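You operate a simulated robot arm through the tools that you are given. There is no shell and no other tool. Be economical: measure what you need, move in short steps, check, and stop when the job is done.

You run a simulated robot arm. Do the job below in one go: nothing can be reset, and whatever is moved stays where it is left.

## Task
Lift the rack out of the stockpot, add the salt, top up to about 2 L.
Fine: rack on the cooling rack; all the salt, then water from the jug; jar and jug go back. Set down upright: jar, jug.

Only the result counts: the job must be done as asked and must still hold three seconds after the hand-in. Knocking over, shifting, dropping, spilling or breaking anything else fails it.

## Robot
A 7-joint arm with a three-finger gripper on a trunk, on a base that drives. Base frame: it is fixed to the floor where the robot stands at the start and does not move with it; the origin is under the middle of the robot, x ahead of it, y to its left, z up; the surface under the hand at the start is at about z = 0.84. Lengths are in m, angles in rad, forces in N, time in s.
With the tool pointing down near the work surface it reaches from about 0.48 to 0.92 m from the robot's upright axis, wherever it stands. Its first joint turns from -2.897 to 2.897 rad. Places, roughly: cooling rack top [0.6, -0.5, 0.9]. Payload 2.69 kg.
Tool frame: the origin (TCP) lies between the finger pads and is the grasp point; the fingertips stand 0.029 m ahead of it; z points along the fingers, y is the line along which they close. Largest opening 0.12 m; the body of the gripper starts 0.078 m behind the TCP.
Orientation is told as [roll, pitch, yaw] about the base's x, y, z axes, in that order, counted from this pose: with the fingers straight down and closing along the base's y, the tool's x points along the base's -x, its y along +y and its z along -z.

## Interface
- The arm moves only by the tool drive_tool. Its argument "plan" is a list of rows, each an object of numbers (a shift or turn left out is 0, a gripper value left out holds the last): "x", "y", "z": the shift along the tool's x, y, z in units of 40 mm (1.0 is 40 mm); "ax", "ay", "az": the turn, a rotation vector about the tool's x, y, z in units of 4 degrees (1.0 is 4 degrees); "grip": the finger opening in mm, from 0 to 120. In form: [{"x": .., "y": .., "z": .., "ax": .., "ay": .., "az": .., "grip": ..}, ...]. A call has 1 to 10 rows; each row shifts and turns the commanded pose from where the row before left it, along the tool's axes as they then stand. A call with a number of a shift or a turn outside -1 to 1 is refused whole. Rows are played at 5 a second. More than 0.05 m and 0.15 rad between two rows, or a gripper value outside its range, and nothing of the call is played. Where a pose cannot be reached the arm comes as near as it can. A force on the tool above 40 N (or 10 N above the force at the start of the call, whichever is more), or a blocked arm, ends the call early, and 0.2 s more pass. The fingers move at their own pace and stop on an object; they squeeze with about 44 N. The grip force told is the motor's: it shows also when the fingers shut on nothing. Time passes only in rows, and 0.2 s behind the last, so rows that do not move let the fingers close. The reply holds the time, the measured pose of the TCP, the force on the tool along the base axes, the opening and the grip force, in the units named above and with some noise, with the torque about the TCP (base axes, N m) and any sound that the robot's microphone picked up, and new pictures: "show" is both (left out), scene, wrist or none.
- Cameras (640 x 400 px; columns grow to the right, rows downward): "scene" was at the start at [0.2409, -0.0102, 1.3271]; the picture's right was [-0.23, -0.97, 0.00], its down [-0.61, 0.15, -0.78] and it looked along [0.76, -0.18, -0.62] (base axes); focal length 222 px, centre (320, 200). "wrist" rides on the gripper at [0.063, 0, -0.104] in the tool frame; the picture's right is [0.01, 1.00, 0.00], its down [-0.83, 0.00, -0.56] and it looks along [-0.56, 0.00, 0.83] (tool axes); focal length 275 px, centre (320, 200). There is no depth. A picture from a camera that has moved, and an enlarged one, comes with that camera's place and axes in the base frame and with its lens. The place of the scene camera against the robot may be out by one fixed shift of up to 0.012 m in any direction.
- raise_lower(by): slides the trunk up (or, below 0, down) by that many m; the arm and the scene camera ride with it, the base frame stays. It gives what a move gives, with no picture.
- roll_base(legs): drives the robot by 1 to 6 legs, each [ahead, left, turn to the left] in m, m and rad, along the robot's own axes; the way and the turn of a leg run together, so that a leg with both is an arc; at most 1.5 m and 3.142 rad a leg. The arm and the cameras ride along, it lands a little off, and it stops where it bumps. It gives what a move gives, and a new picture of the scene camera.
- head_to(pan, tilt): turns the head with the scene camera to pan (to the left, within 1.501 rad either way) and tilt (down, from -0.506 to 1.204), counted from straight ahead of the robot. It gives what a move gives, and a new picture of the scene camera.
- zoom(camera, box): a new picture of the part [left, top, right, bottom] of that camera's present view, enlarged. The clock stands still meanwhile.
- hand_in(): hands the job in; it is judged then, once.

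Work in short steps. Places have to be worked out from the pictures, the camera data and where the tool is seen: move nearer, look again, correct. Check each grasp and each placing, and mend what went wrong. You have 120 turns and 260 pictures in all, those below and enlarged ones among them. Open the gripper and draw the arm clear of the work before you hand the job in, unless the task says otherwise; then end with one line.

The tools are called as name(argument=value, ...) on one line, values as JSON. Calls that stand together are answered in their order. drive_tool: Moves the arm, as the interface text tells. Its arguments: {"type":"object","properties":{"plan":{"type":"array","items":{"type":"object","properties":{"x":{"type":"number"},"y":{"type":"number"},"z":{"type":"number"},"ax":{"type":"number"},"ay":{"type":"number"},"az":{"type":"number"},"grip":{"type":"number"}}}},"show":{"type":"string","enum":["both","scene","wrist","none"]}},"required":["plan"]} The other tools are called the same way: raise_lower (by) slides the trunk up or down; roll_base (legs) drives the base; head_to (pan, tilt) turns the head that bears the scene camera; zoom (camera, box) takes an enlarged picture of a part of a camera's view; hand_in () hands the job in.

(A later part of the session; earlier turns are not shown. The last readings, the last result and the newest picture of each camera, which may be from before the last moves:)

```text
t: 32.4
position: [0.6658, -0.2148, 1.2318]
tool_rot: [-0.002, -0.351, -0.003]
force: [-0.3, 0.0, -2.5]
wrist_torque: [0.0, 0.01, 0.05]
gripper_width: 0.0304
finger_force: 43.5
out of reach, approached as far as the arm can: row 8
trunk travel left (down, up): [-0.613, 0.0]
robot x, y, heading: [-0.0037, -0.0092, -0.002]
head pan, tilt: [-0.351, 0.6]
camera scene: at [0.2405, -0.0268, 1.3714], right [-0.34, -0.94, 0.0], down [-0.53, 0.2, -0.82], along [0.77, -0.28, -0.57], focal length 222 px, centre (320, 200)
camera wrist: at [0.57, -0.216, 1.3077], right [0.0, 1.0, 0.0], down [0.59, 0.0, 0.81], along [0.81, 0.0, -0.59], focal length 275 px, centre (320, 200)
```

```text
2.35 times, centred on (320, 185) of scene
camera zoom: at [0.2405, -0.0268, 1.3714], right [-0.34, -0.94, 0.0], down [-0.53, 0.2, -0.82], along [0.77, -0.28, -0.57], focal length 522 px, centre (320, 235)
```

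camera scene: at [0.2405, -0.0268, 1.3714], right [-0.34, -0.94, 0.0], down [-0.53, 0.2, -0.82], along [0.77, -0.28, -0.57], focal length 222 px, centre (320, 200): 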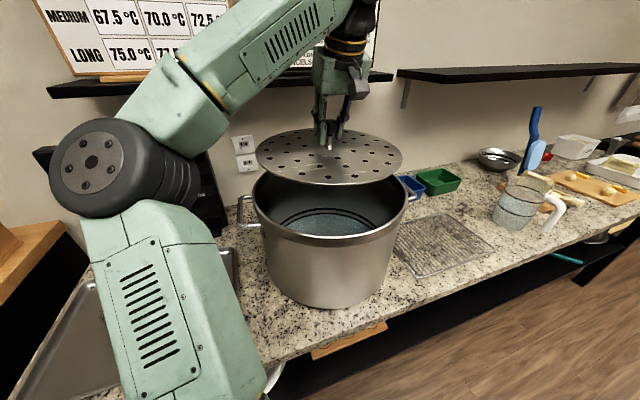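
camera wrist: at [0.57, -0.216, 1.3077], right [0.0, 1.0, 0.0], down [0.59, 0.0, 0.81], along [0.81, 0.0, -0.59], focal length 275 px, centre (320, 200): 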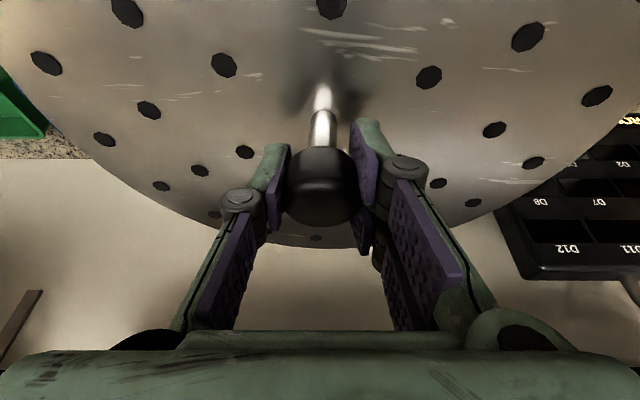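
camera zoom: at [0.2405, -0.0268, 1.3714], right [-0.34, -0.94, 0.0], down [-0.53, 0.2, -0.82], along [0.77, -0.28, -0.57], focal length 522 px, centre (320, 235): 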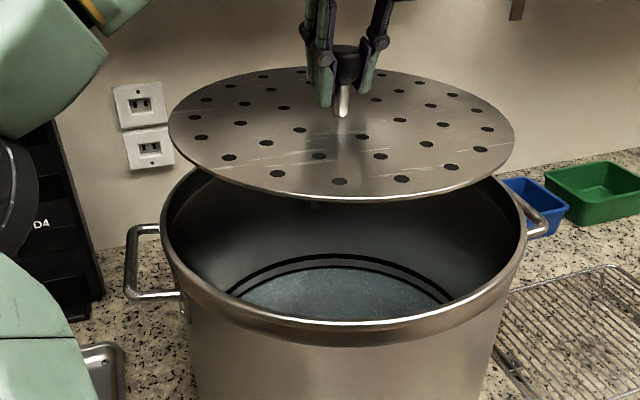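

Now about 6 cm higher than before. I move right in stages and check the force.

roll_base(legs=[[0, -0.13, 0]])

roll_base(legs=[[0, -0.02, 0]])

zoom(camera="scene", box=[160, 100, 440, 300])

```text
t: 34.0
position: [0.6671, -0.3422, 1.2323]
tool_rot: [-0.002, -0.35, -0.001]
force: [-0.1, 0.6, -2.8]
wrist_torque: [-0.04, 0.03, -0.02]
gripper_width: 0.0304
finger_force: 43.8
trunk travel left (down, up): [-0.613, 0.0]
robot x, y, heading: [0.0035, -0.1321, 0.0]
head pan, tilt: [-0.351, 0.6]
camera scene: at [0.2407, -0.1556, 1.3714], right [-0.34, -0.94, 0.0], down [-0.53, 0.19, -0.82], along [0.77, -0.28, -0.57], focal length 222 px, centre (320, 200)
```

scene: 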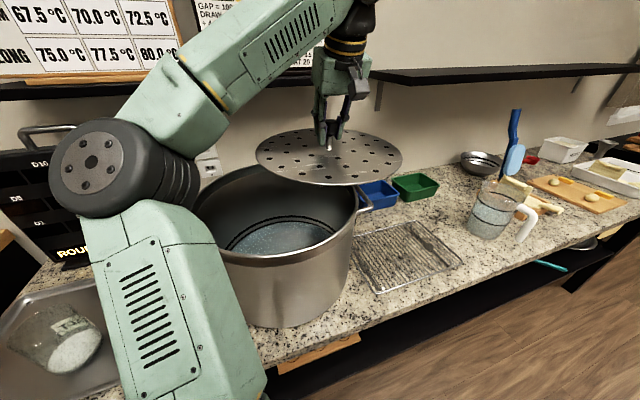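

```text
t: 34.9
position: [0.6663, -0.3625, 1.2322]
tool_rot: [0.0, -0.35, 0.0]
force: [0.3, -0.5, -3.1]
wrist_torque: [0.04, -0.01, 0.02]
gripper_width: 0.0307
finger_force: 43.9
trunk travel left (down, up): [-0.613, 0.0]
robot x, y, heading: [0.0013, -0.1554, 0.002]
head pan, tilt: [-0.351, 0.6]
camera scene: at [0.2407, -0.1749, 1.3714], right [-0.34, -0.94, 0.0], down [-0.53, 0.19, -0.82], along [0.77, -0.28, -0.57], focal length 222 px, centre (320, 200)
```

scene: 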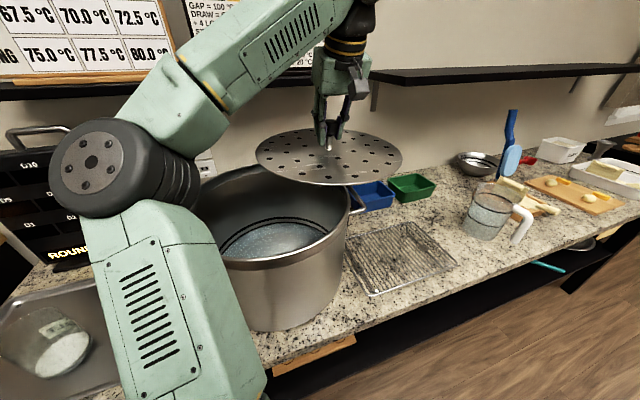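

```text
2.00 times, centred on (300, 200) of scene
camera zoom: at [0.2407, -0.1749, 1.3714], right [-0.34, -0.94, 0.0], down [-0.53, 0.19, -0.82], along [0.77, -0.28, -0.57], focal length 444 px, centre (360, 200)
```

zoom: 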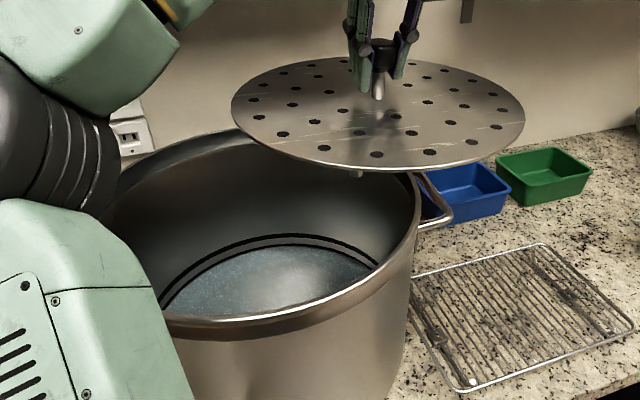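

No force so far; a short leg is visible under the plate. I go on past the rim.

roll_base(legs=[[0, -0.05, 0]])

roll_base(legs=[[-0.06, -0.14, 0]])

zoom(camera="scene", box=[160, 100, 480, 300])

```text
t: 35.9
position: [0.6662, -0.4114, 1.231]
tool_rot: [-0.002, -0.351, 0.0]
force: [0.2, -0.9, -3.7]
wrist_torque: [0.01, 0.05, 0.03]
gripper_width: 0.0307
finger_force: 43.8
trunk travel left (down, up): [-0.613, 0.0]
robot x, y, heading: [-0.0001, -0.1993, 0.002]
head pan, tilt: [-0.351, 0.6]
camera scene: at [0.2407, -0.2239, 1.3714], right [-0.34, -0.94, 0.0], down [-0.53, 0.19, -0.82], along [0.77, -0.28, -0.57], focal length 222 px, centre (320, 200)
```

scene: 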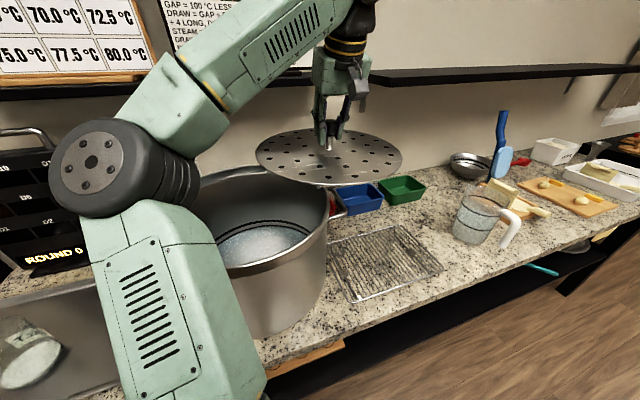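

```text
t: 37.6
position: [0.6075, -0.5484, 1.2322]
tool_rot: [-0.001, -0.352, 0.001]
force: [-0.7, 0.4, -3.3]
wrist_torque: [-0.01, -0.02, 0.0]
gripper_width: 0.0304
finger_force: 44.2
trunk travel left (down, up): [-0.613, 0.0]
robot x, y, heading: [-0.059, -0.3409, 0.004]
head pan, tilt: [-0.351, 0.6]
camera scene: at [0.1815, -0.362, 1.3715], right [-0.34, -0.94, 0.0], down [-0.53, 0.19, -0.82], along [0.78, -0.28, -0.57], focal length 222 px, centre (320, 200)
```

scene: 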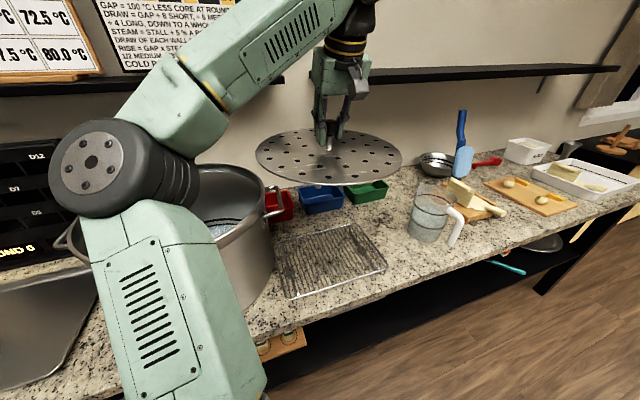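

```text
2.00 times, centred on (320, 200) of scene
camera zoom: at [0.1815, -0.362, 1.3715], right [-0.34, -0.94, 0.0], down [-0.53, 0.19, -0.82], along [0.78, -0.28, -0.57], focal length 444 px, centre (320, 200)
```

zoom: 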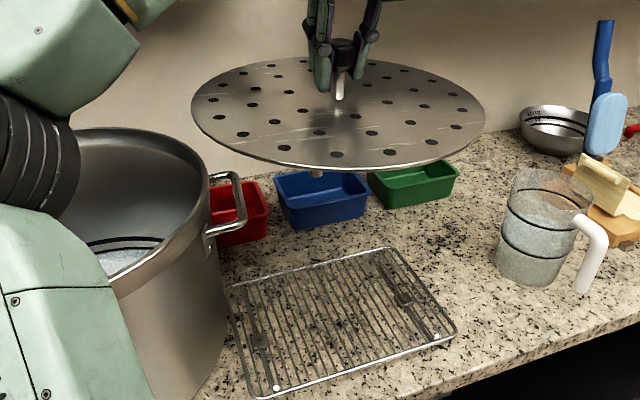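

The cooling rack spans about x 0.496–0.69, y -0.41 to -0.68. I zoom on the leg under the plate to place the legs.

zoom(camera="scene", box=[245, 120, 405, 220])

```text
4.00 times, centred on (325, 170) of scene
camera zoom: at [0.1815, -0.362, 1.3715], right [-0.34, -0.94, 0.0], down [-0.53, 0.19, -0.82], along [0.78, -0.28, -0.57], focal length 887 px, centre (300, 320)
```

zoom: 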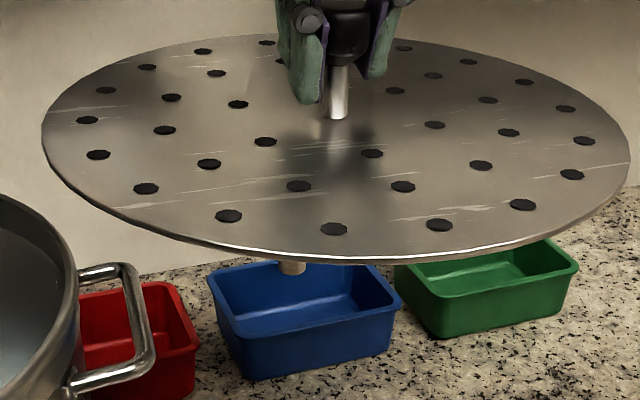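

The elbow would come down over the pot if I lowered here, so I stand further right and turn left 45°, so the arm reaches in from the right. First translate (plate stays high, above the jug).

roll_base(legs=[[0, -0.52, 0]])

```text
t: 42.2
position: [0.6113, -1.064, 1.2315]
tool_rot: [-0.002, -0.349, 0.005]
force: [0.6, -0.4, -3.1]
wrist_torque: [-0.01, 0.04, -0.01]
gripper_width: 0.0314
finger_force: 44.2
trunk travel left (down, up): [-0.613, 0.0]
robot x, y, heading: [-0.0576, -0.8555, 0.0]
head pan, tilt: [-0.351, 0.6]
camera scene: at [0.1836, -0.8781, 1.3714], right [-0.34, -0.94, 0.0], down [-0.53, 0.19, -0.82], along [0.78, -0.28, -0.57], focal length 222 px, centre (320, 200)
```

scene: 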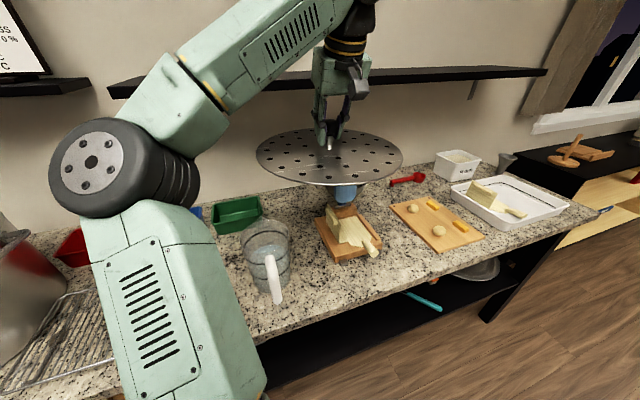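

The tall blue brush may be close to the plate; I check it.

zoom(camera="scene", box=[240, 120, 420, 270])

zoom(camera="wrist", box=[0, 0, 640, 400])

```text
2.67 times, centred on (330, 195) of scene
camera zoom: at [0.1836, -0.8781, 1.3714], right [-0.34, -0.94, 0.0], down [-0.53, 0.19, -0.82], along [0.78, -0.28, -0.57], focal length 592 px, centre (293, 213)
```

zoom: 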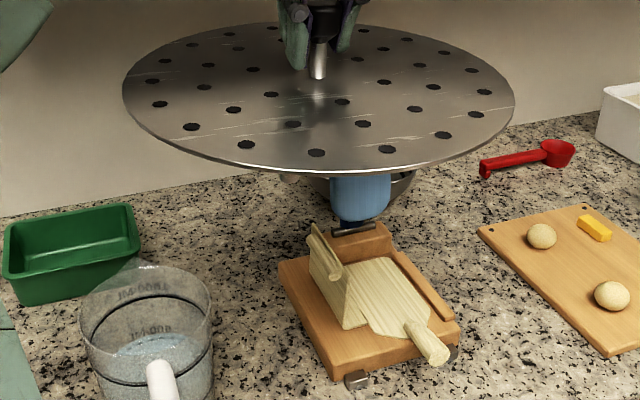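

```text
1.00 times, centred on (320, 200) of wrist (not enlarged: the box is as wide or as high as the picture)
camera zoom: at [0.5144, -1.0651, 1.3073], right [-0.01, 1.0, 0.0], down [0.59, 0.01, 0.81], along [0.81, 0.0, -0.59], focal length 275 px, centre (320, 200)
```

zoom: 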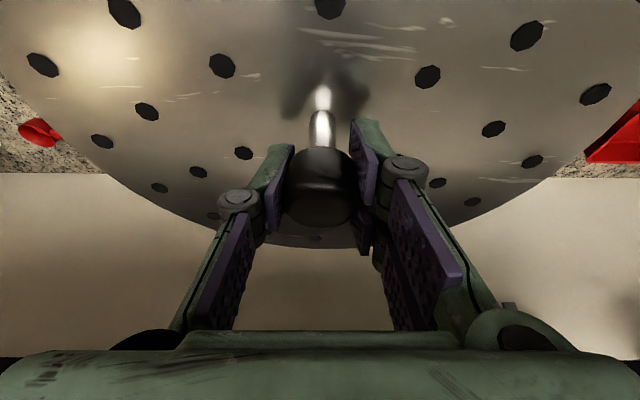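

Brush top triangulates to (0.78, -1.11, 1.19), about 2 cm from the plate edge: untouched. Turning left takes the plate away from it.

roll_base(legs=[[0, 0, 0.785]])

zoom(camera="wrist", box=[0, 0, 640, 400])

```text
t: 44.6
position: [0.5638, -0.5395, 1.2302]
tool_rot: [-0.004, -0.35, 0.776]
force: [0.3, 0.2, -2.7]
wrist_torque: [-0.01, 0.0, 0.0]
gripper_width: 0.0324
finger_force: 44.3
trunk travel left (down, up): [-0.613, 0.0]
robot x, y, heading: [-0.0579, -0.8585, 0.779]
head pan, tilt: [-0.351, 0.6]
camera scene: at [0.136, -0.7025, 1.3714], right [0.41, -0.91, 0.0], down [-0.51, -0.23, -0.82], along [0.75, 0.34, -0.57], focal length 222 px, centre (320, 200)
```

scene: 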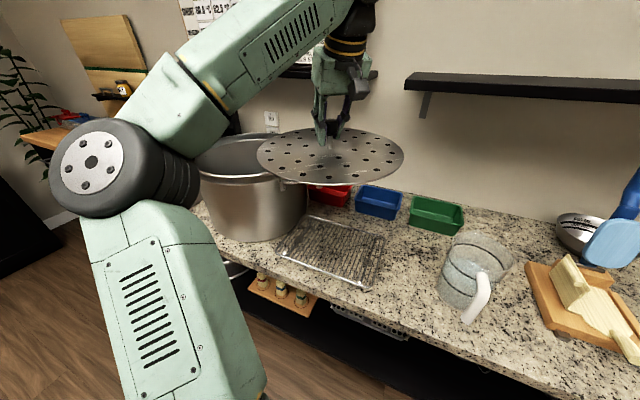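

```text
1.00 times, centred on (320, 200) of wrist (not enlarged: the box is as wide or as high as the picture)
camera zoom: at [0.4954, -0.6073, 1.3073], right [-0.7, 0.71, 0.0], down [0.42, 0.42, 0.81], along [0.57, 0.57, -0.59], focal length 275 px, centre (320, 200)
```

zoom: 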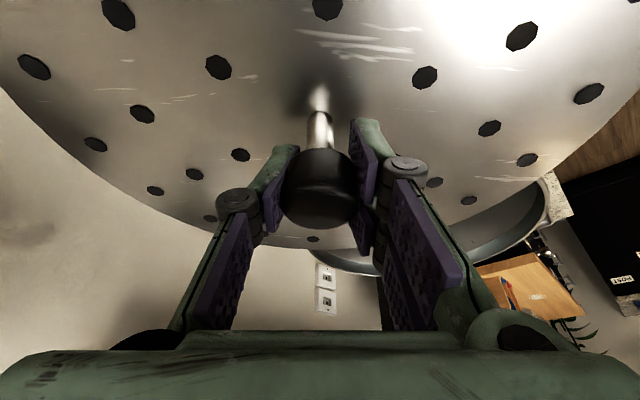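

Pot handle sticks out to y≈-0.43 at z≈1.03, so I come down at y≈-0.61 first, past the handle, then slide a bit left under it. Shift now and lower part way.

drive_tool(plan=[{"x": 0.28, "y": -0.94, "z": -0.1}, {"x": 0.28, "y": -0.94, "z": -0.1}, {"x": 0.3, "z": 0.82}, {"x": 0.3, "z": 0.82}, {"x": 0.3, "z": 0.82}, {}], show="both")

zoom(camera="scene", box=[190, 120, 470, 320])

```text
t: 46.0
position: [0.5998, -0.6092, 1.1139]
tool_rot: [-0.002, -0.351, 0.777]
force: [0.1, 0.1, -2.9]
wrist_torque: [0.02, -0.02, 0.01]
gripper_width: 0.0322
finger_force: 44.1
out of reach, approached as far as the arm can: row 1, 2
trunk travel left (down, up): [-0.613, 0.0]
robot x, y, heading: [-0.0586, -0.8604, 0.779]
head pan, tilt: [-0.351, 0.6]
camera scene: at [0.136, -0.7027, 1.3715], right [0.41, -0.91, 0.0], down [-0.51, -0.23, -0.82], along [0.75, 0.34, -0.57], focal length 222 px, centre (320, 200)
camera wrist: at [0.5318, -0.6764, 1.1903], right [-0.7, 0.71, 0.0], down [0.42, 0.42, 0.81], along [0.58, 0.57, -0.59], focal length 275 px, centre (320, 200)
```

scene: 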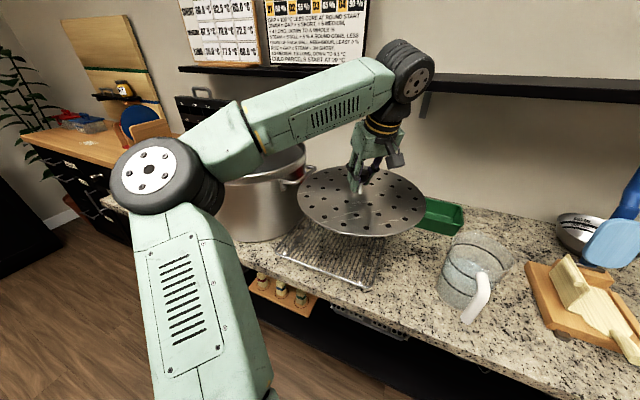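
wrist: 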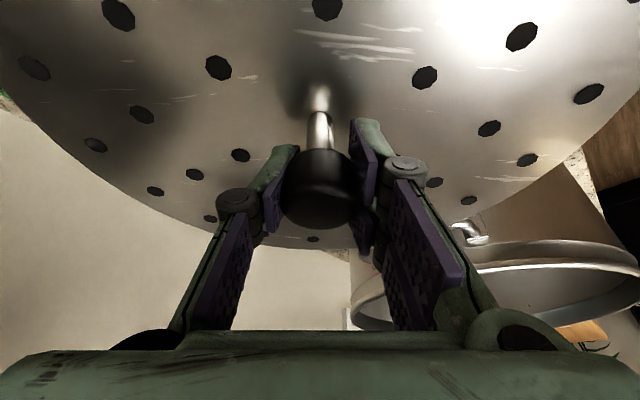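

```text
2.00 times, centred on (330, 220) of scene
camera zoom: at [0.136, -0.7027, 1.3715], right [0.41, -0.91, 0.0], down [-0.51, -0.23, -0.82], along [0.75, 0.34, -0.57], focal length 444 px, centre (300, 160)
```

zoom: 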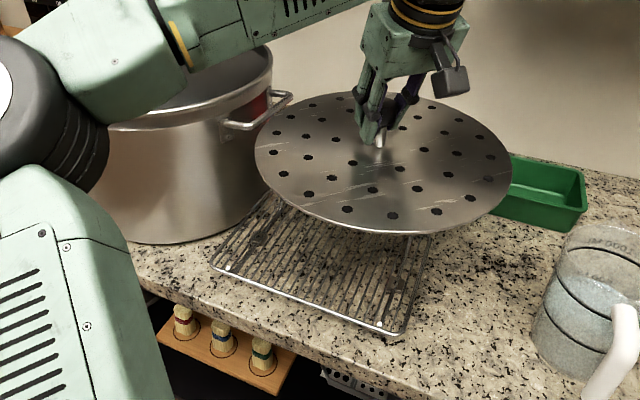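

Handle clearance is about 3 cm here. I lower past it.

drive_tool(plan=[{"x": 0.3, "z": 0.82}, {"x": 0.3, "z": 0.82}, {"x": 0.2, "z": 0.55}, {}], show="scene")

zoom(camera="scene", box=[190, 140, 470, 320])

```text
t: 47.0
position: [0.6017, -0.6086, 1.0212]
tool_rot: [-0.003, -0.35, 0.776]
force: [0.1, -0.1, -2.9]
wrist_torque: [-0.01, 0.0, -0.03]
gripper_width: 0.0326
finger_force: 43.9
trunk travel left (down, up): [-0.613, 0.0]
robot x, y, heading: [-0.055, -0.8568, 0.777]
head pan, tilt: [-0.351, 0.6]
camera scene: at [0.136, -0.7027, 1.3714], right [0.41, -0.91, 0.0], down [-0.51, -0.23, -0.82], along [0.75, 0.34, -0.57], focal length 222 px, centre (320, 200)
```

scene: 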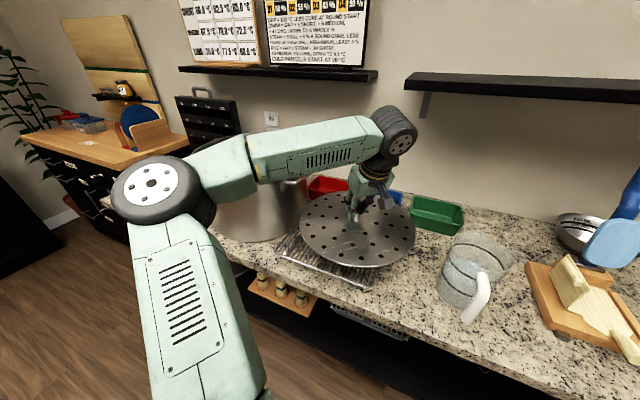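

```text
2.22 times, centred on (330, 230) of scene
camera zoom: at [0.136, -0.7027, 1.3714], right [0.41, -0.91, 0.0], down [-0.51, -0.23, -0.82], along [0.75, 0.34, -0.57], focal length 493 px, centre (298, 133)
```

zoom: 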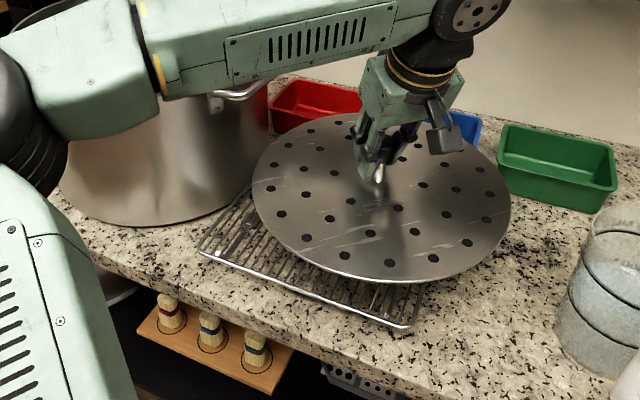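

Now slide left 3 cm and lower to just above the rack.

drive_tool(plan=[{"x": -0.54, "y": 0.59, "z": 0.2}, {"x": 0.25, "z": 0.68}, {"x": 0.2, "z": 0.54}, {}], show="both")

zoom(camera="scene", box=[190, 140, 470, 320])

```text
t: 48.0
position: [0.6027, -0.5752, 0.9678]
tool_rot: [-0.001, -0.35, 0.777]
force: [0.5, -0.1, -3.3]
wrist_torque: [0.0, -0.02, 0.02]
gripper_width: 0.032
finger_force: 43.7
trunk travel left (down, up): [-0.613, 0.0]
robot x, y, heading: [-0.0574, -0.8576, 0.779]
head pan, tilt: [-0.351, 0.6]
camera scene: at [0.136, -0.7027, 1.3714], right [0.41, -0.91, 0.0], down [-0.51, -0.23, -0.82], along [0.75, 0.34, -0.57], focal length 222 px, centre (320, 200)
camera wrist: at [0.5342, -0.643, 1.0439], right [-0.7, 0.71, 0.0], down [0.42, 0.42, 0.81], along [0.57, 0.57, -0.59], focal length 275 px, centre (320, 200)
```

scene: 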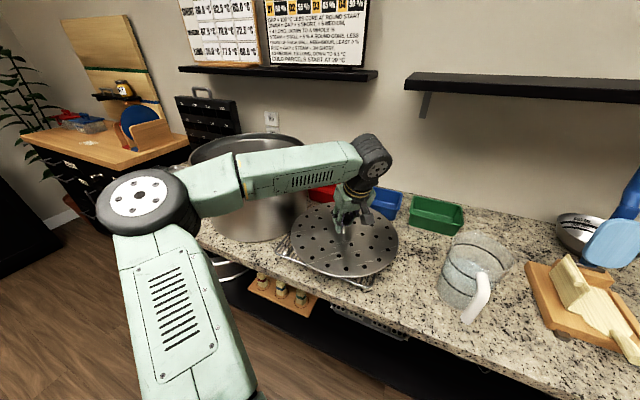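
wrist: 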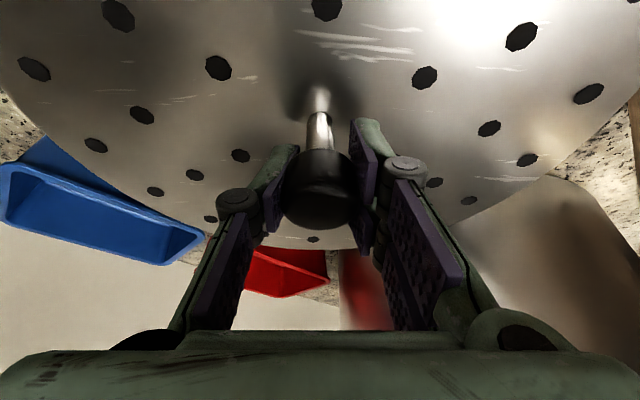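

```text
2.22 times, centred on (330, 230) of scene
camera zoom: at [0.136, -0.7027, 1.3714], right [0.41, -0.91, 0.0], down [-0.51, -0.23, -0.82], along [0.75, 0.34, -0.57], focal length 493 px, centre (298, 133)
```

zoom: 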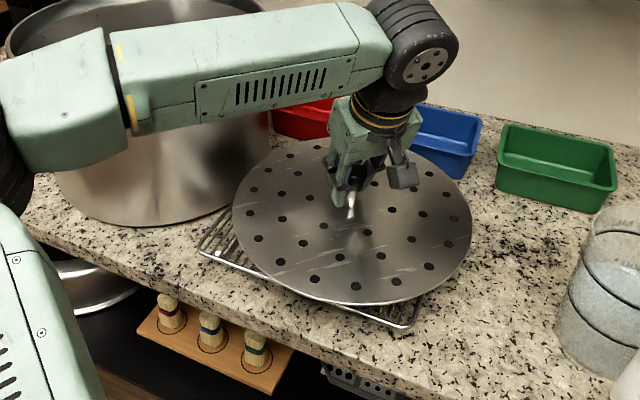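

Over the rack. I lower gently to contact.

drive_tool(plan=[{"x": 0.07, "z": 0.19}, {"x": 0.05, "z": 0.12}, {}], show="none")

```text
t: 48.9
position: [0.6028, -0.5759, 0.9565]
tool_rot: [-0.005, -0.354, 0.779]
force: [6.2, 0.6, 13.1]
wrist_torque: [0.1, -0.09, -0.09]
gripper_width: 0.0326
finger_force: 43.8
trunk travel left (down, up): [-0.613, 0.0]
robot x, y, heading: [-0.0595, -0.8576, 0.775]
head pan, tilt: [-0.351, 0.6]
```

Contact. I ease off 2 mm, then open.

drive_tool(plan=[{"x": -0.02, "z": -0.05}, {}, {"grip": 60}, {}, {}], show="both")

zoom(camera="scene", box=[190, 140, 470, 320])

```text
t: 50.0
position: [0.6017, -0.5758, 0.9578]
tool_rot: [-0.002, -0.349, 0.777]
force: [-0.3, -0.4, -0.7]
wrist_torque: [-0.01, 0.03, 0.0]
gripper_width: 0.06
finger_force: 0.0
trunk travel left (down, up): [-0.613, 0.0]
robot x, y, heading: [-0.0579, -0.8573, 0.778]
head pan, tilt: [-0.351, 0.6]
camera scene: at [0.1359, -0.7027, 1.3715], right [0.41, -0.91, 0.0], down [-0.51, -0.23, -0.83], along [0.75, 0.34, -0.56], focal length 222 px, centre (320, 200)
camera wrist: at [0.5328, -0.6433, 1.0336], right [-0.7, 0.71, 0.0], down [0.42, 0.42, 0.81], along [0.57, 0.57, -0.59], focal length 275 px, centre (320, 200)
```

scene: 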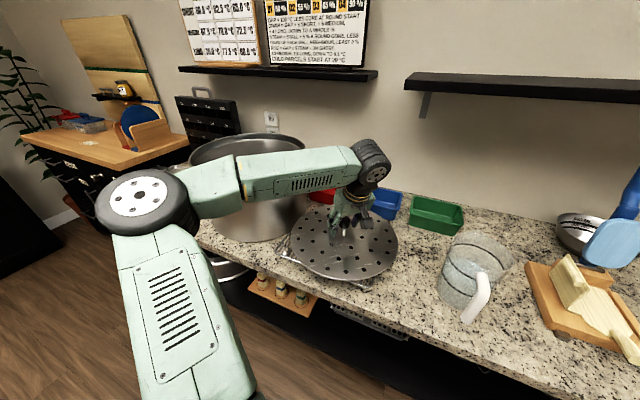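
wrist: 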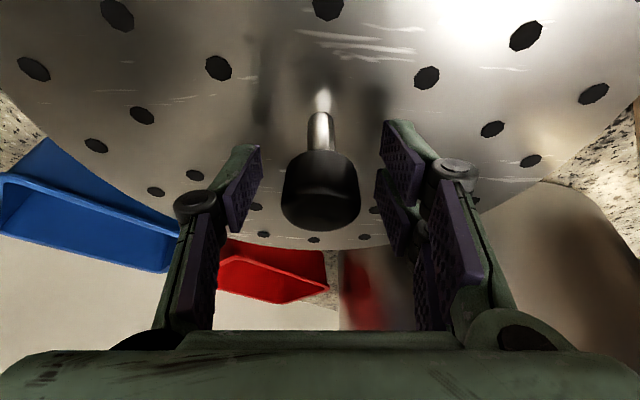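

```text
2.22 times, centred on (330, 230) of scene
camera zoom: at [0.1359, -0.7027, 1.3715], right [0.41, -0.91, 0.0], down [-0.51, -0.23, -0.83], along [0.75, 0.34, -0.56], focal length 493 px, centre (298, 133)
```

zoom: 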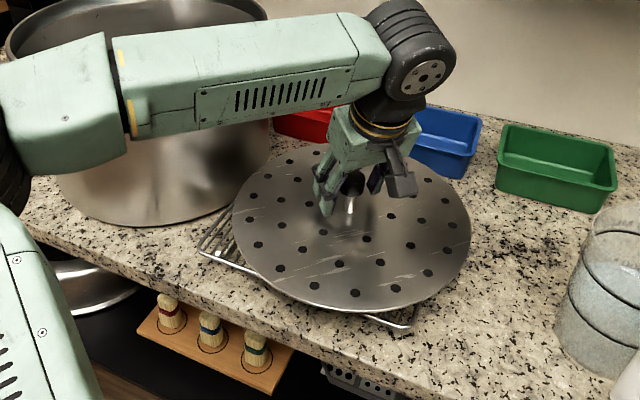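

Rack rests level on the cooling rack. I retract along the tool axis and up.

drive_tool(plan=[{"z": -0.9}, {"z": -0.9}, {"z": -0.9}, {"z": -0.9}, {"ay": 1, "z": -0.7}, {"ay": 1, "z": -0.7}, {"ay": 1, "z": -0.5}, {"ay": 1}, {"ay": 1}, {}], show="scene")

zoom(camera="scene", box=[190, 140, 470, 320])

```text
t: 52.2
position: [0.5494, -0.6247, 1.1659]
tool_rot: [-0.002, 0.0, 0.776]
force: [-0.1, -0.2, 0.7]
wrist_torque: [-0.02, -0.02, -0.03]
gripper_width: 0.06
finger_force: 0.1
trunk travel left (down, up): [-0.613, 0.0]
robot x, y, heading: [-0.0548, -0.8587, 0.777]
head pan, tilt: [-0.351, 0.6]
camera scene: at [0.1358, -0.7028, 1.3715], right [0.41, -0.91, 0.0], down [-0.51, -0.23, -0.83], along [0.75, 0.34, -0.56], focal length 222 px, centre (320, 200)
```

scene: 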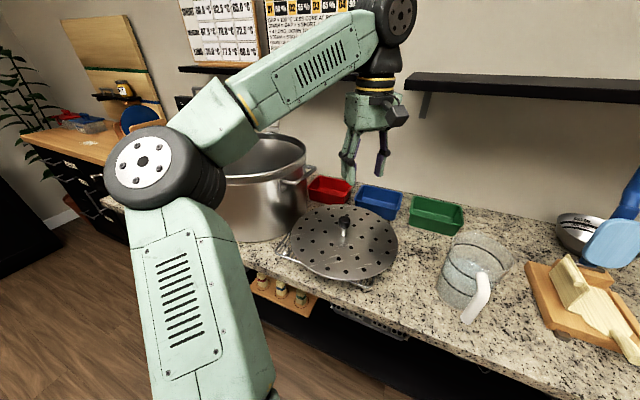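

```text
2.22 times, centred on (330, 230) of scene
camera zoom: at [0.1358, -0.7028, 1.3715], right [0.41, -0.91, 0.0], down [-0.51, -0.23, -0.83], along [0.75, 0.34, -0.56], focal length 493 px, centre (298, 133)
```

zoom: 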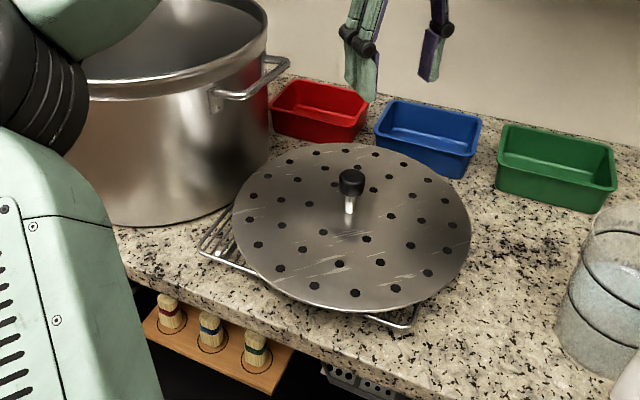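

Rack is stably placed. Now back to the start stance to compare the pot's place with the earlier picture.

roll_base(legs=[[0, 0, -0.777], [0.055, 0.857, 0]])

zoom(camera="scene", box=[200, 140, 480, 340])

```text
t: 61.3
position: [0.5939, -0.2654, 1.1646]
tool_rot: [-0.002, -0.002, 0.003]
force: [0.4, -0.3, 0.0]
wrist_torque: [0.01, -0.01, 0.04]
gripper_width: 0.0602
finger_force: 0.2
trunk travel left (down, up): [-0.613, 0.0]
robot x, y, heading: [-0.0059, -0.0102, 0.007]
head pan, tilt: [-0.351, 0.6]
camera scene: at [0.2358, -0.0287, 1.3715], right [-0.34, -0.94, 0.0], down [-0.53, 0.19, -0.83], along [0.78, -0.28, -0.56], focal length 222 px, centre (320, 200)
```

scene: 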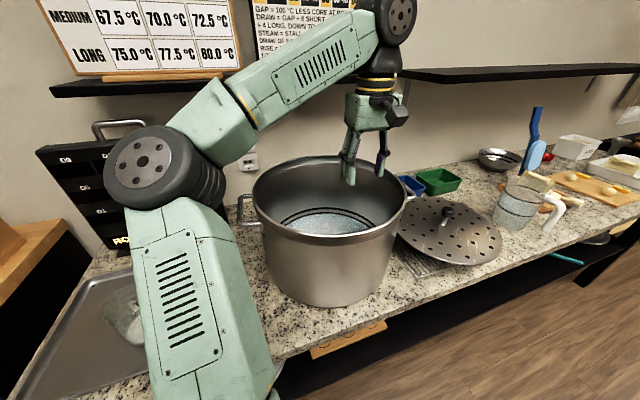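

```text
2.00 times, centred on (340, 240) of scene
camera zoom: at [0.2358, -0.0287, 1.3715], right [-0.34, -0.94, 0.0], down [-0.53, 0.19, -0.83], along [0.78, -0.28, -0.56], focal length 444 px, centre (280, 120)
```

zoom: 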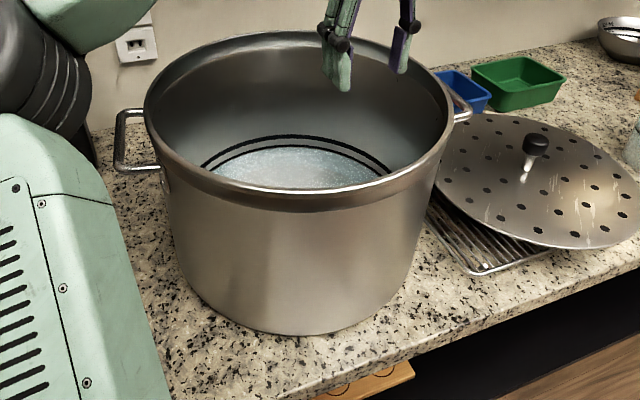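

Comparing both pictures, the pot sits about 5 cm further right than at first. I'll push it back from inside with an opened finger: first over the pot centre and down.

drive_tool(plan=[{"x": -0.85, "y": 0.8, "grip": 115}, {"x": -0.85, "y": 0.8}, {"z": 0.9}, {"z": 0.9}, {"z": 0.9}, {"z": 0.9}, {"z": 0.5}, {}], show="both")

```text
t: 63.1
position: [0.6604, -0.2027, 1.0002]
tool_rot: [-0.002, -0.003, 0.003]
force: [-0.3, 0.5, -1.1]
wrist_torque: [0.02, -0.01, -0.01]
gripper_width: 0.115
finger_force: 0.0
trunk travel left (down, up): [-0.613, 0.0]
robot x, y, heading: [-0.0056, -0.0078, 0.006]
head pan, tilt: [-0.351, 0.6]
camera scene: at [0.2358, -0.0288, 1.3715], right [-0.34, -0.94, 0.0], down [-0.53, 0.19, -0.83], along [0.78, -0.28, -0.56], focal length 222 px, centre (320, 200)
camera wrist: at [0.5972, -0.2034, 1.1053], right [-0.01, 1.0, 0.0], down [0.83, 0.01, 0.56], along [0.56, 0.0, -0.83], focal length 275 px, centre (320, 200)
```

scene: 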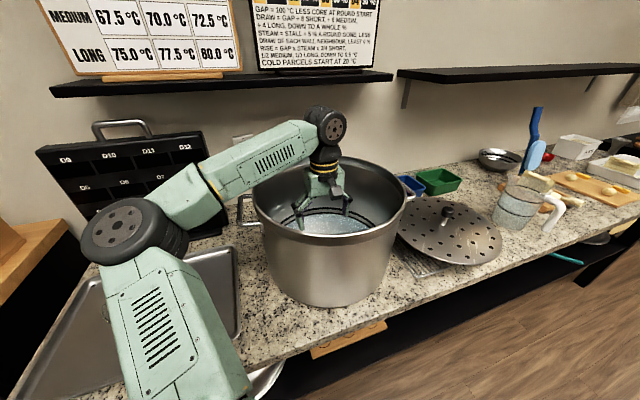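
wrist: 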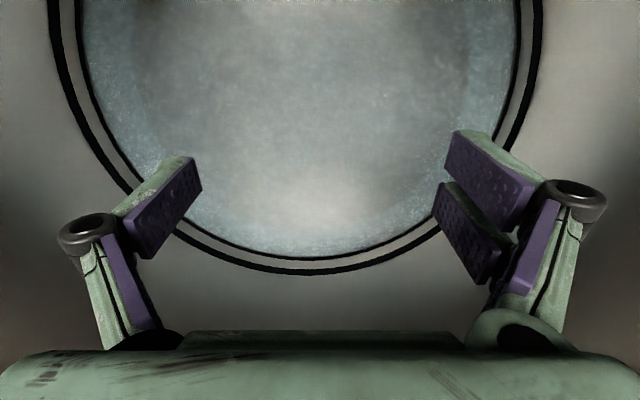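

The wrist view shows rings centred at y≈-0.222 (originally ≈-0.165). I move left towards the inner wall in small steps.

drive_tool(plan=[{"y": 0.6}, {"y": 0.6}, {"y": 0.25}, {"y": 0.25}, {}], show="wrist")

```text
t: 64.3
position: [0.6614, -0.132, 1.0025]
tool_rot: [0.0, -0.001, 0.004]
force: [0.6, 0.3, -0.8]
wrist_torque: [-0.02, 0.02, 0.0]
gripper_width: 0.115
finger_force: 0.2
trunk travel left (down, up): [-0.613, 0.0]
robot x, y, heading: [-0.006, -0.0112, 0.008]
head pan, tilt: [-0.351, 0.6]
camera wrist: at [0.5973, -0.1344, 1.1054], right [-0.01, 1.0, 0.0], down [0.83, 0.01, 0.56], along [0.56, 0.0, -0.83], focal length 275 px, centre (320, 200)
```

wrist: 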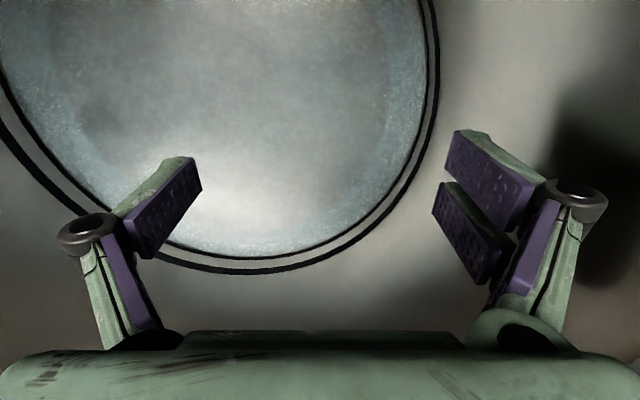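

drive_tool(plan=[{"y": 0.15}, {"y": 0.15}, {"y": 0.15}, {}], show="wrist")

```text
t: 65.3
position: [0.6596, -0.116, 1.0015]
tool_rot: [-0.002, -0.001, 0.002]
force: [0.2, -11.3, 5.9]
wrist_torque: [0.82, 0.1, 0.11]
gripper_width: 0.1112
finger_force: 0.0
trunk travel left (down, up): [-0.613, 0.0]
robot x, y, heading: [-0.0013, -0.0087, 0.002]
head pan, tilt: [-0.351, 0.6]
camera wrist: at [0.5966, -0.1172, 1.1059], right [-0.01, 1.0, 0.0], down [0.83, 0.01, 0.56], along [0.56, 0.0, -0.83], focal length 275 px, centre (320, 200)
```

wrist: 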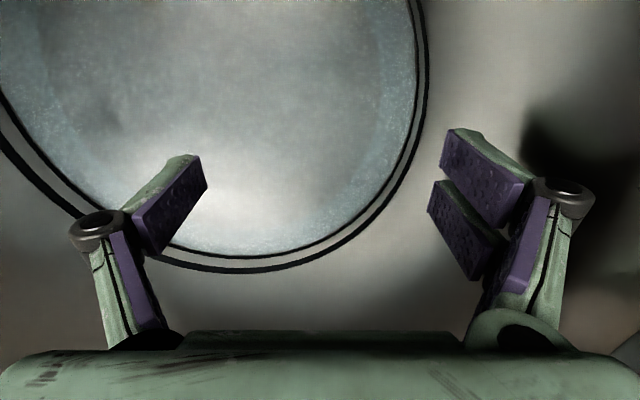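

Contact. I push on 2 cm slowly.

drive_tool(plan=[{"y": 0.12}, {"y": 0.12}, {"y": 0.12}, {"y": 0.12}, {"y": 0.12}, {}], show="wrist")

```text
t: 66.7
position: [0.6607, -0.0923, 1.0021]
tool_rot: [-0.001, -0.001, 0.002]
force: [3.2, -14.5, 7.1]
wrist_torque: [1.09, 0.18, 0.01]
gripper_width: 0.1095
finger_force: 0.2
trunk travel left (down, up): [-0.613, 0.0]
robot x, y, heading: [-0.0057, -0.0089, 0.001]
head pan, tilt: [-0.351, 0.6]
camera wrist: at [0.5962, -0.0934, 1.1057], right [-0.01, 1.0, 0.0], down [0.83, 0.01, 0.56], along [0.56, 0.0, -0.83], focal length 275 px, centre (320, 200)
```

wrist: 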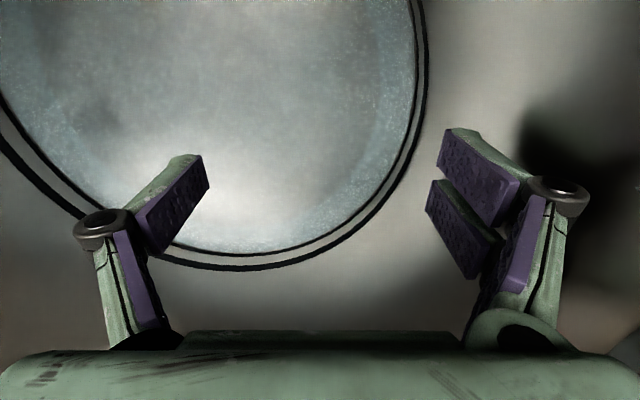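

The pot moves along. Another 3 cm.

drive_tool(plan=[{"y": 0.12}, {"y": 0.12}, {"y": 0.12}, {"y": 0.12}, {"y": 0.12}, {"y": 0.12}, {"y": 0.1}, {}], show="wrist")

```text
t: 68.5
position: [0.6598, -0.0608, 1.001]
tool_rot: [-0.002, -0.001, 0.002]
force: [0.8, -13.7, 6.7]
wrist_torque: [0.97, 0.09, 0.17]
gripper_width: 0.1094
finger_force: 0.0
trunk travel left (down, up): [-0.613, 0.0]
robot x, y, heading: [-0.0043, -0.0096, 0.002]
head pan, tilt: [-0.351, 0.6]
camera wrist: at [0.5958, -0.0611, 1.1055], right [-0.01, 1.0, 0.0], down [0.83, 0.01, 0.56], along [0.56, 0.0, -0.83], focal length 275 px, centre (320, 200)
```

wrist: 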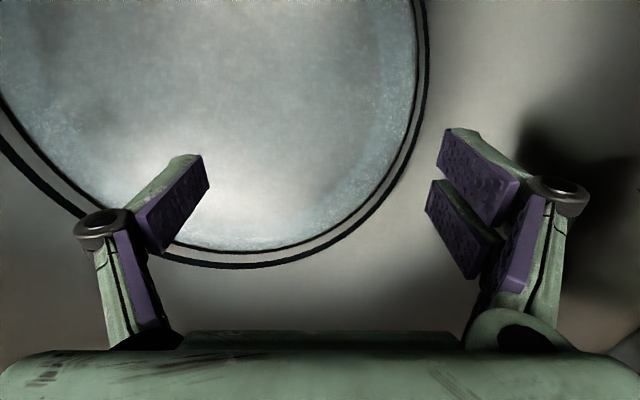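

Back off right to the pot centre and check the ring's centring at y = -0.165.

drive_tool(plan=[{"y": -0.65}, {"y": -0.65}, {"y": -0.65}, {"y": -0.65}, {}], show="wrist")

drive_tool(plan=[{"z": -0.9}, {"z": -0.9}, {"z": -0.9}, {"z": -0.9}, {"z": -0.7}, {}], show="both")

zoom(camera="scene", box=[180, 100, 460, 275])

```text
t: 69.7
position: [0.6593, -0.1621, 1.0015]
tool_rot: [-0.001, -0.001, 0.003]
force: [-0.1, -0.5, 1.0]
wrist_torque: [0.0, -0.02, 0.03]
gripper_width: 0.1151
finger_force: 0.0
trunk travel left (down, up): [-0.613, 0.0]
robot x, y, heading: [-0.0046, -0.0081, 0.006]
head pan, tilt: [-0.351, 0.6]
camera wrist: at [0.5966, -0.1641, 1.1056], right [-0.01, 1.0, 0.0], down [0.83, 0.01, 0.56], along [0.56, 0.0, -0.83], focal length 275 px, centre (320, 200)
```

wrist: 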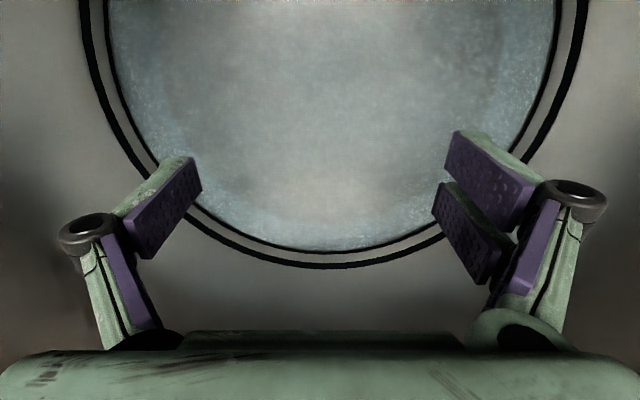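

```text
t: 71.1
position: [0.6608, -0.1615, 1.1753]
tool_rot: [-0.003, -0.001, 0.003]
force: [-0.2, 0.4, 0.3]
wrist_torque: [0.01, 0.03, -0.02]
gripper_width: 0.1151
finger_force: 0.1
trunk travel left (down, up): [-0.613, 0.0]
robot x, y, heading: [-0.0049, -0.0113, 0.006]
head pan, tilt: [-0.351, 0.6]
camera scene: at [0.236, -0.0288, 1.3714], right [-0.34, -0.94, 0.0], down [-0.53, 0.19, -0.82], along [0.78, -0.28, -0.57], focal length 222 px, centre (320, 200)
camera wrist: at [0.5965, -0.1618, 1.279], right [-0.01, 1.0, 0.0], down [0.83, 0.01, 0.56], along [0.56, 0.0, -0.83], focal length 275 px, centre (320, 200)
```

scene: 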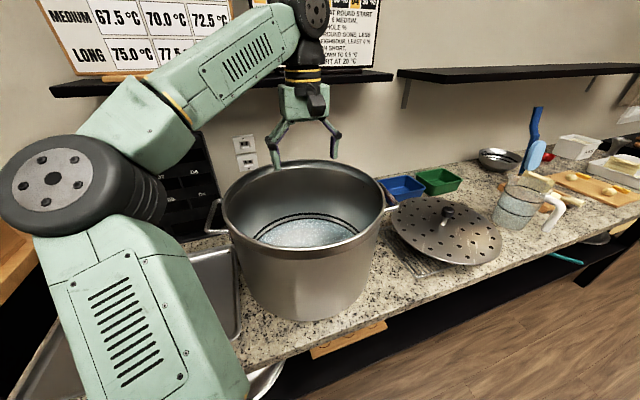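
wrist: 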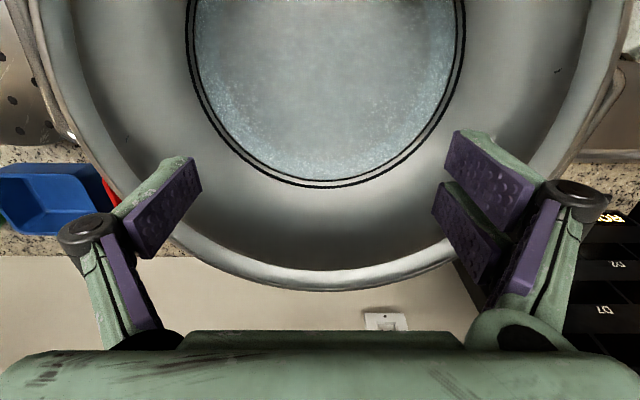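

```text
2.29 times, centred on (320, 188) of scene
camera zoom: at [0.236, -0.0288, 1.3714], right [-0.34, -0.94, 0.0], down [-0.53, 0.19, -0.82], along [0.78, -0.28, -0.57], focal length 507 px, centre (320, 229)
```

zoom: 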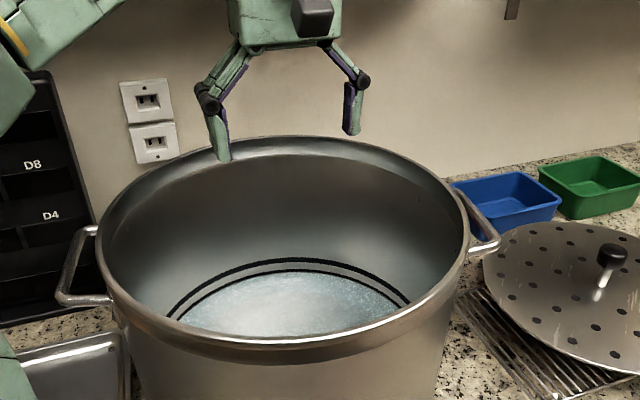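

The pot is back within about 1 cm. Now I inspect the marks inside the pot and the water level.

zoom(camera="wrist", box=[170, 60, 490, 260])

zoom(camera="scene", box=[235, 195, 365, 260])

zoom(camera="scene", box=[470, 150, 610, 250])

```text
2.00 times, centred on (330, 160) of wrist
camera zoom: at [0.5965, -0.1618, 1.279], right [-0.01, 1.0, 0.0], down [0.83, 0.01, 0.56], along [0.56, 0.0, -0.83], focal length 551 px, centre (300, 280)
```

zoom: 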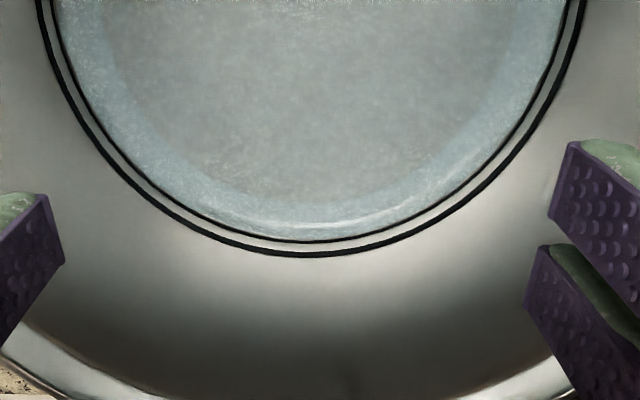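

```text
4.92 times, centred on (300, 228) of scene
camera zoom: at [0.236, -0.0288, 1.3714], right [-0.34, -0.94, 0.0], down [-0.53, 0.19, -0.82], along [0.78, -0.28, -0.57], focal length 1092 px, centre (418, 65)
```

zoom: 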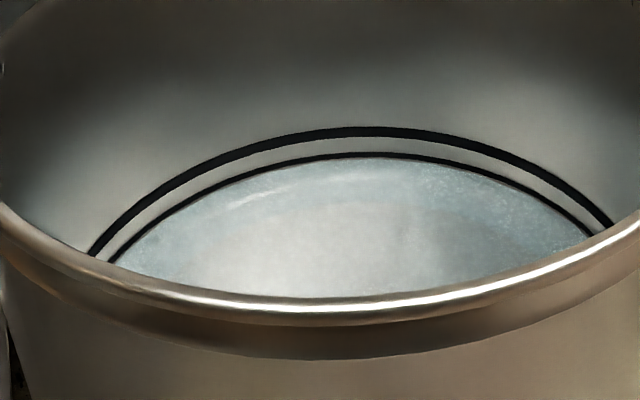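

```text
4.00 times, centred on (540, 200) of scene
camera zoom: at [0.236, -0.0288, 1.3714], right [-0.34, -0.94, 0.0], down [-0.53, 0.19, -0.82], along [0.78, -0.28, -0.57], focal length 887 px, centre (-560, 200)
```

zoom: 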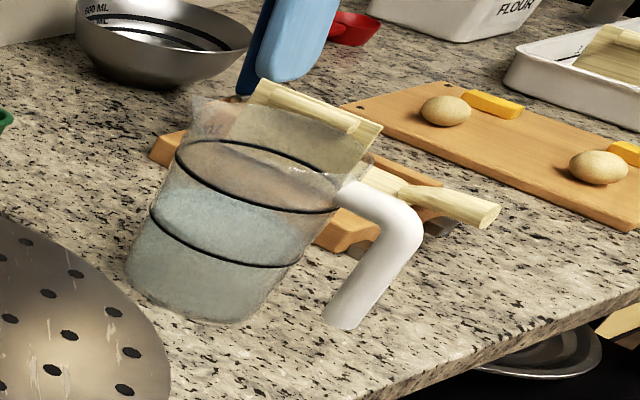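

Two rings in the pot: water stands near the lower one, the thick one is higher. Next the jar: judged at about (0.585, 0.235), ~0.12 tall, ~0.085 wide. I'll grip it from the side with a horizontal tool, so first I move left above it and take a look.

drive_tool(plan=[{"x": 0.4, "y": 0.9}, {"x": 0.4, "y": 0.9}, {"x": 0.4, "y": 0.9}, {"x": 0.4, "y": 0.9}, {"x": 0.4, "y": 0.9}, {"x": 0.4, "y": 0.9}, {"x": 0.4, "y": 0.9}, {"x": 0.4, "y": 0.9}, {"x": 0.4, "y": 0.9}, {"y": 0.9}], show="wrist")

head_to(pan=0.45, tilt=0.7)

```text
t: 73.0
position: [0.553, 0.0705, 1.1676]
tool_rot: [-0.025, 0.009, -0.205]
force: [1.1, 0.3, 0.2]
wrist_torque: [-0.01, -0.05, -0.02]
gripper_width: 0.1151
finger_force: 0.1
trunk travel left (down, up): [-0.613, 0.0]
robot x, y, heading: [-0.0068, -0.0081, 0.003]
head pan, tilt: [-0.351, 0.6]
stopped in row 9: the arm was blocked; the commanded pose is now the measured one
camera wrist: at [0.4915, 0.0847, 1.2717], right [0.2, 0.98, -0.02], down [0.82, -0.15, 0.55], along [0.54, -0.13, -0.83], focal length 275 px, centre (320, 200)
```

wrist: 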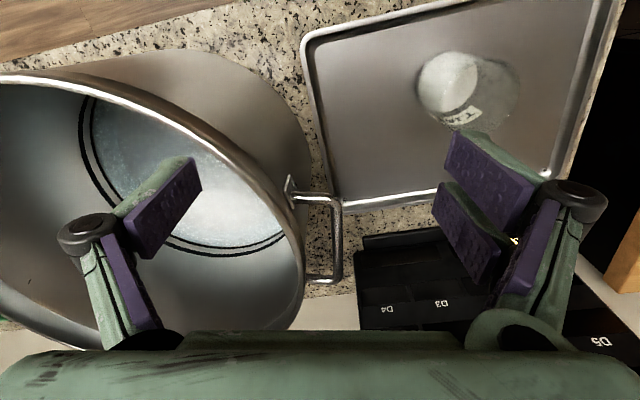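

```text
t: 74.2
position: [0.5523, 0.0717, 1.1665]
tool_rot: [-0.024, 0.007, -0.205]
force: [0.0, 1.0, -0.8]
wrist_torque: [-0.01, 0.01, -0.01]
gripper_width: 0.1148
finger_force: 0.1
trunk travel left (down, up): [-0.613, 0.0]
robot x, y, heading: [-0.005, -0.0066, 0.002]
head pan, tilt: [0.45, 0.7]
camera scene: at [0.2291, 0.0383, 1.3629], right [0.44, -0.9, 0.0], down [-0.58, -0.28, -0.77], along [0.69, 0.33, -0.64], focal length 222 px, centre (320, 200)
```

scene: 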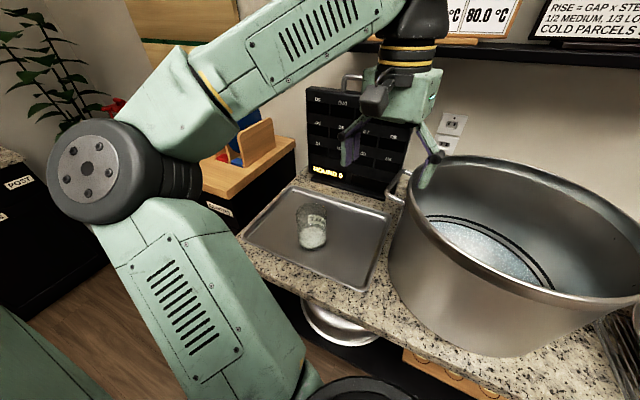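

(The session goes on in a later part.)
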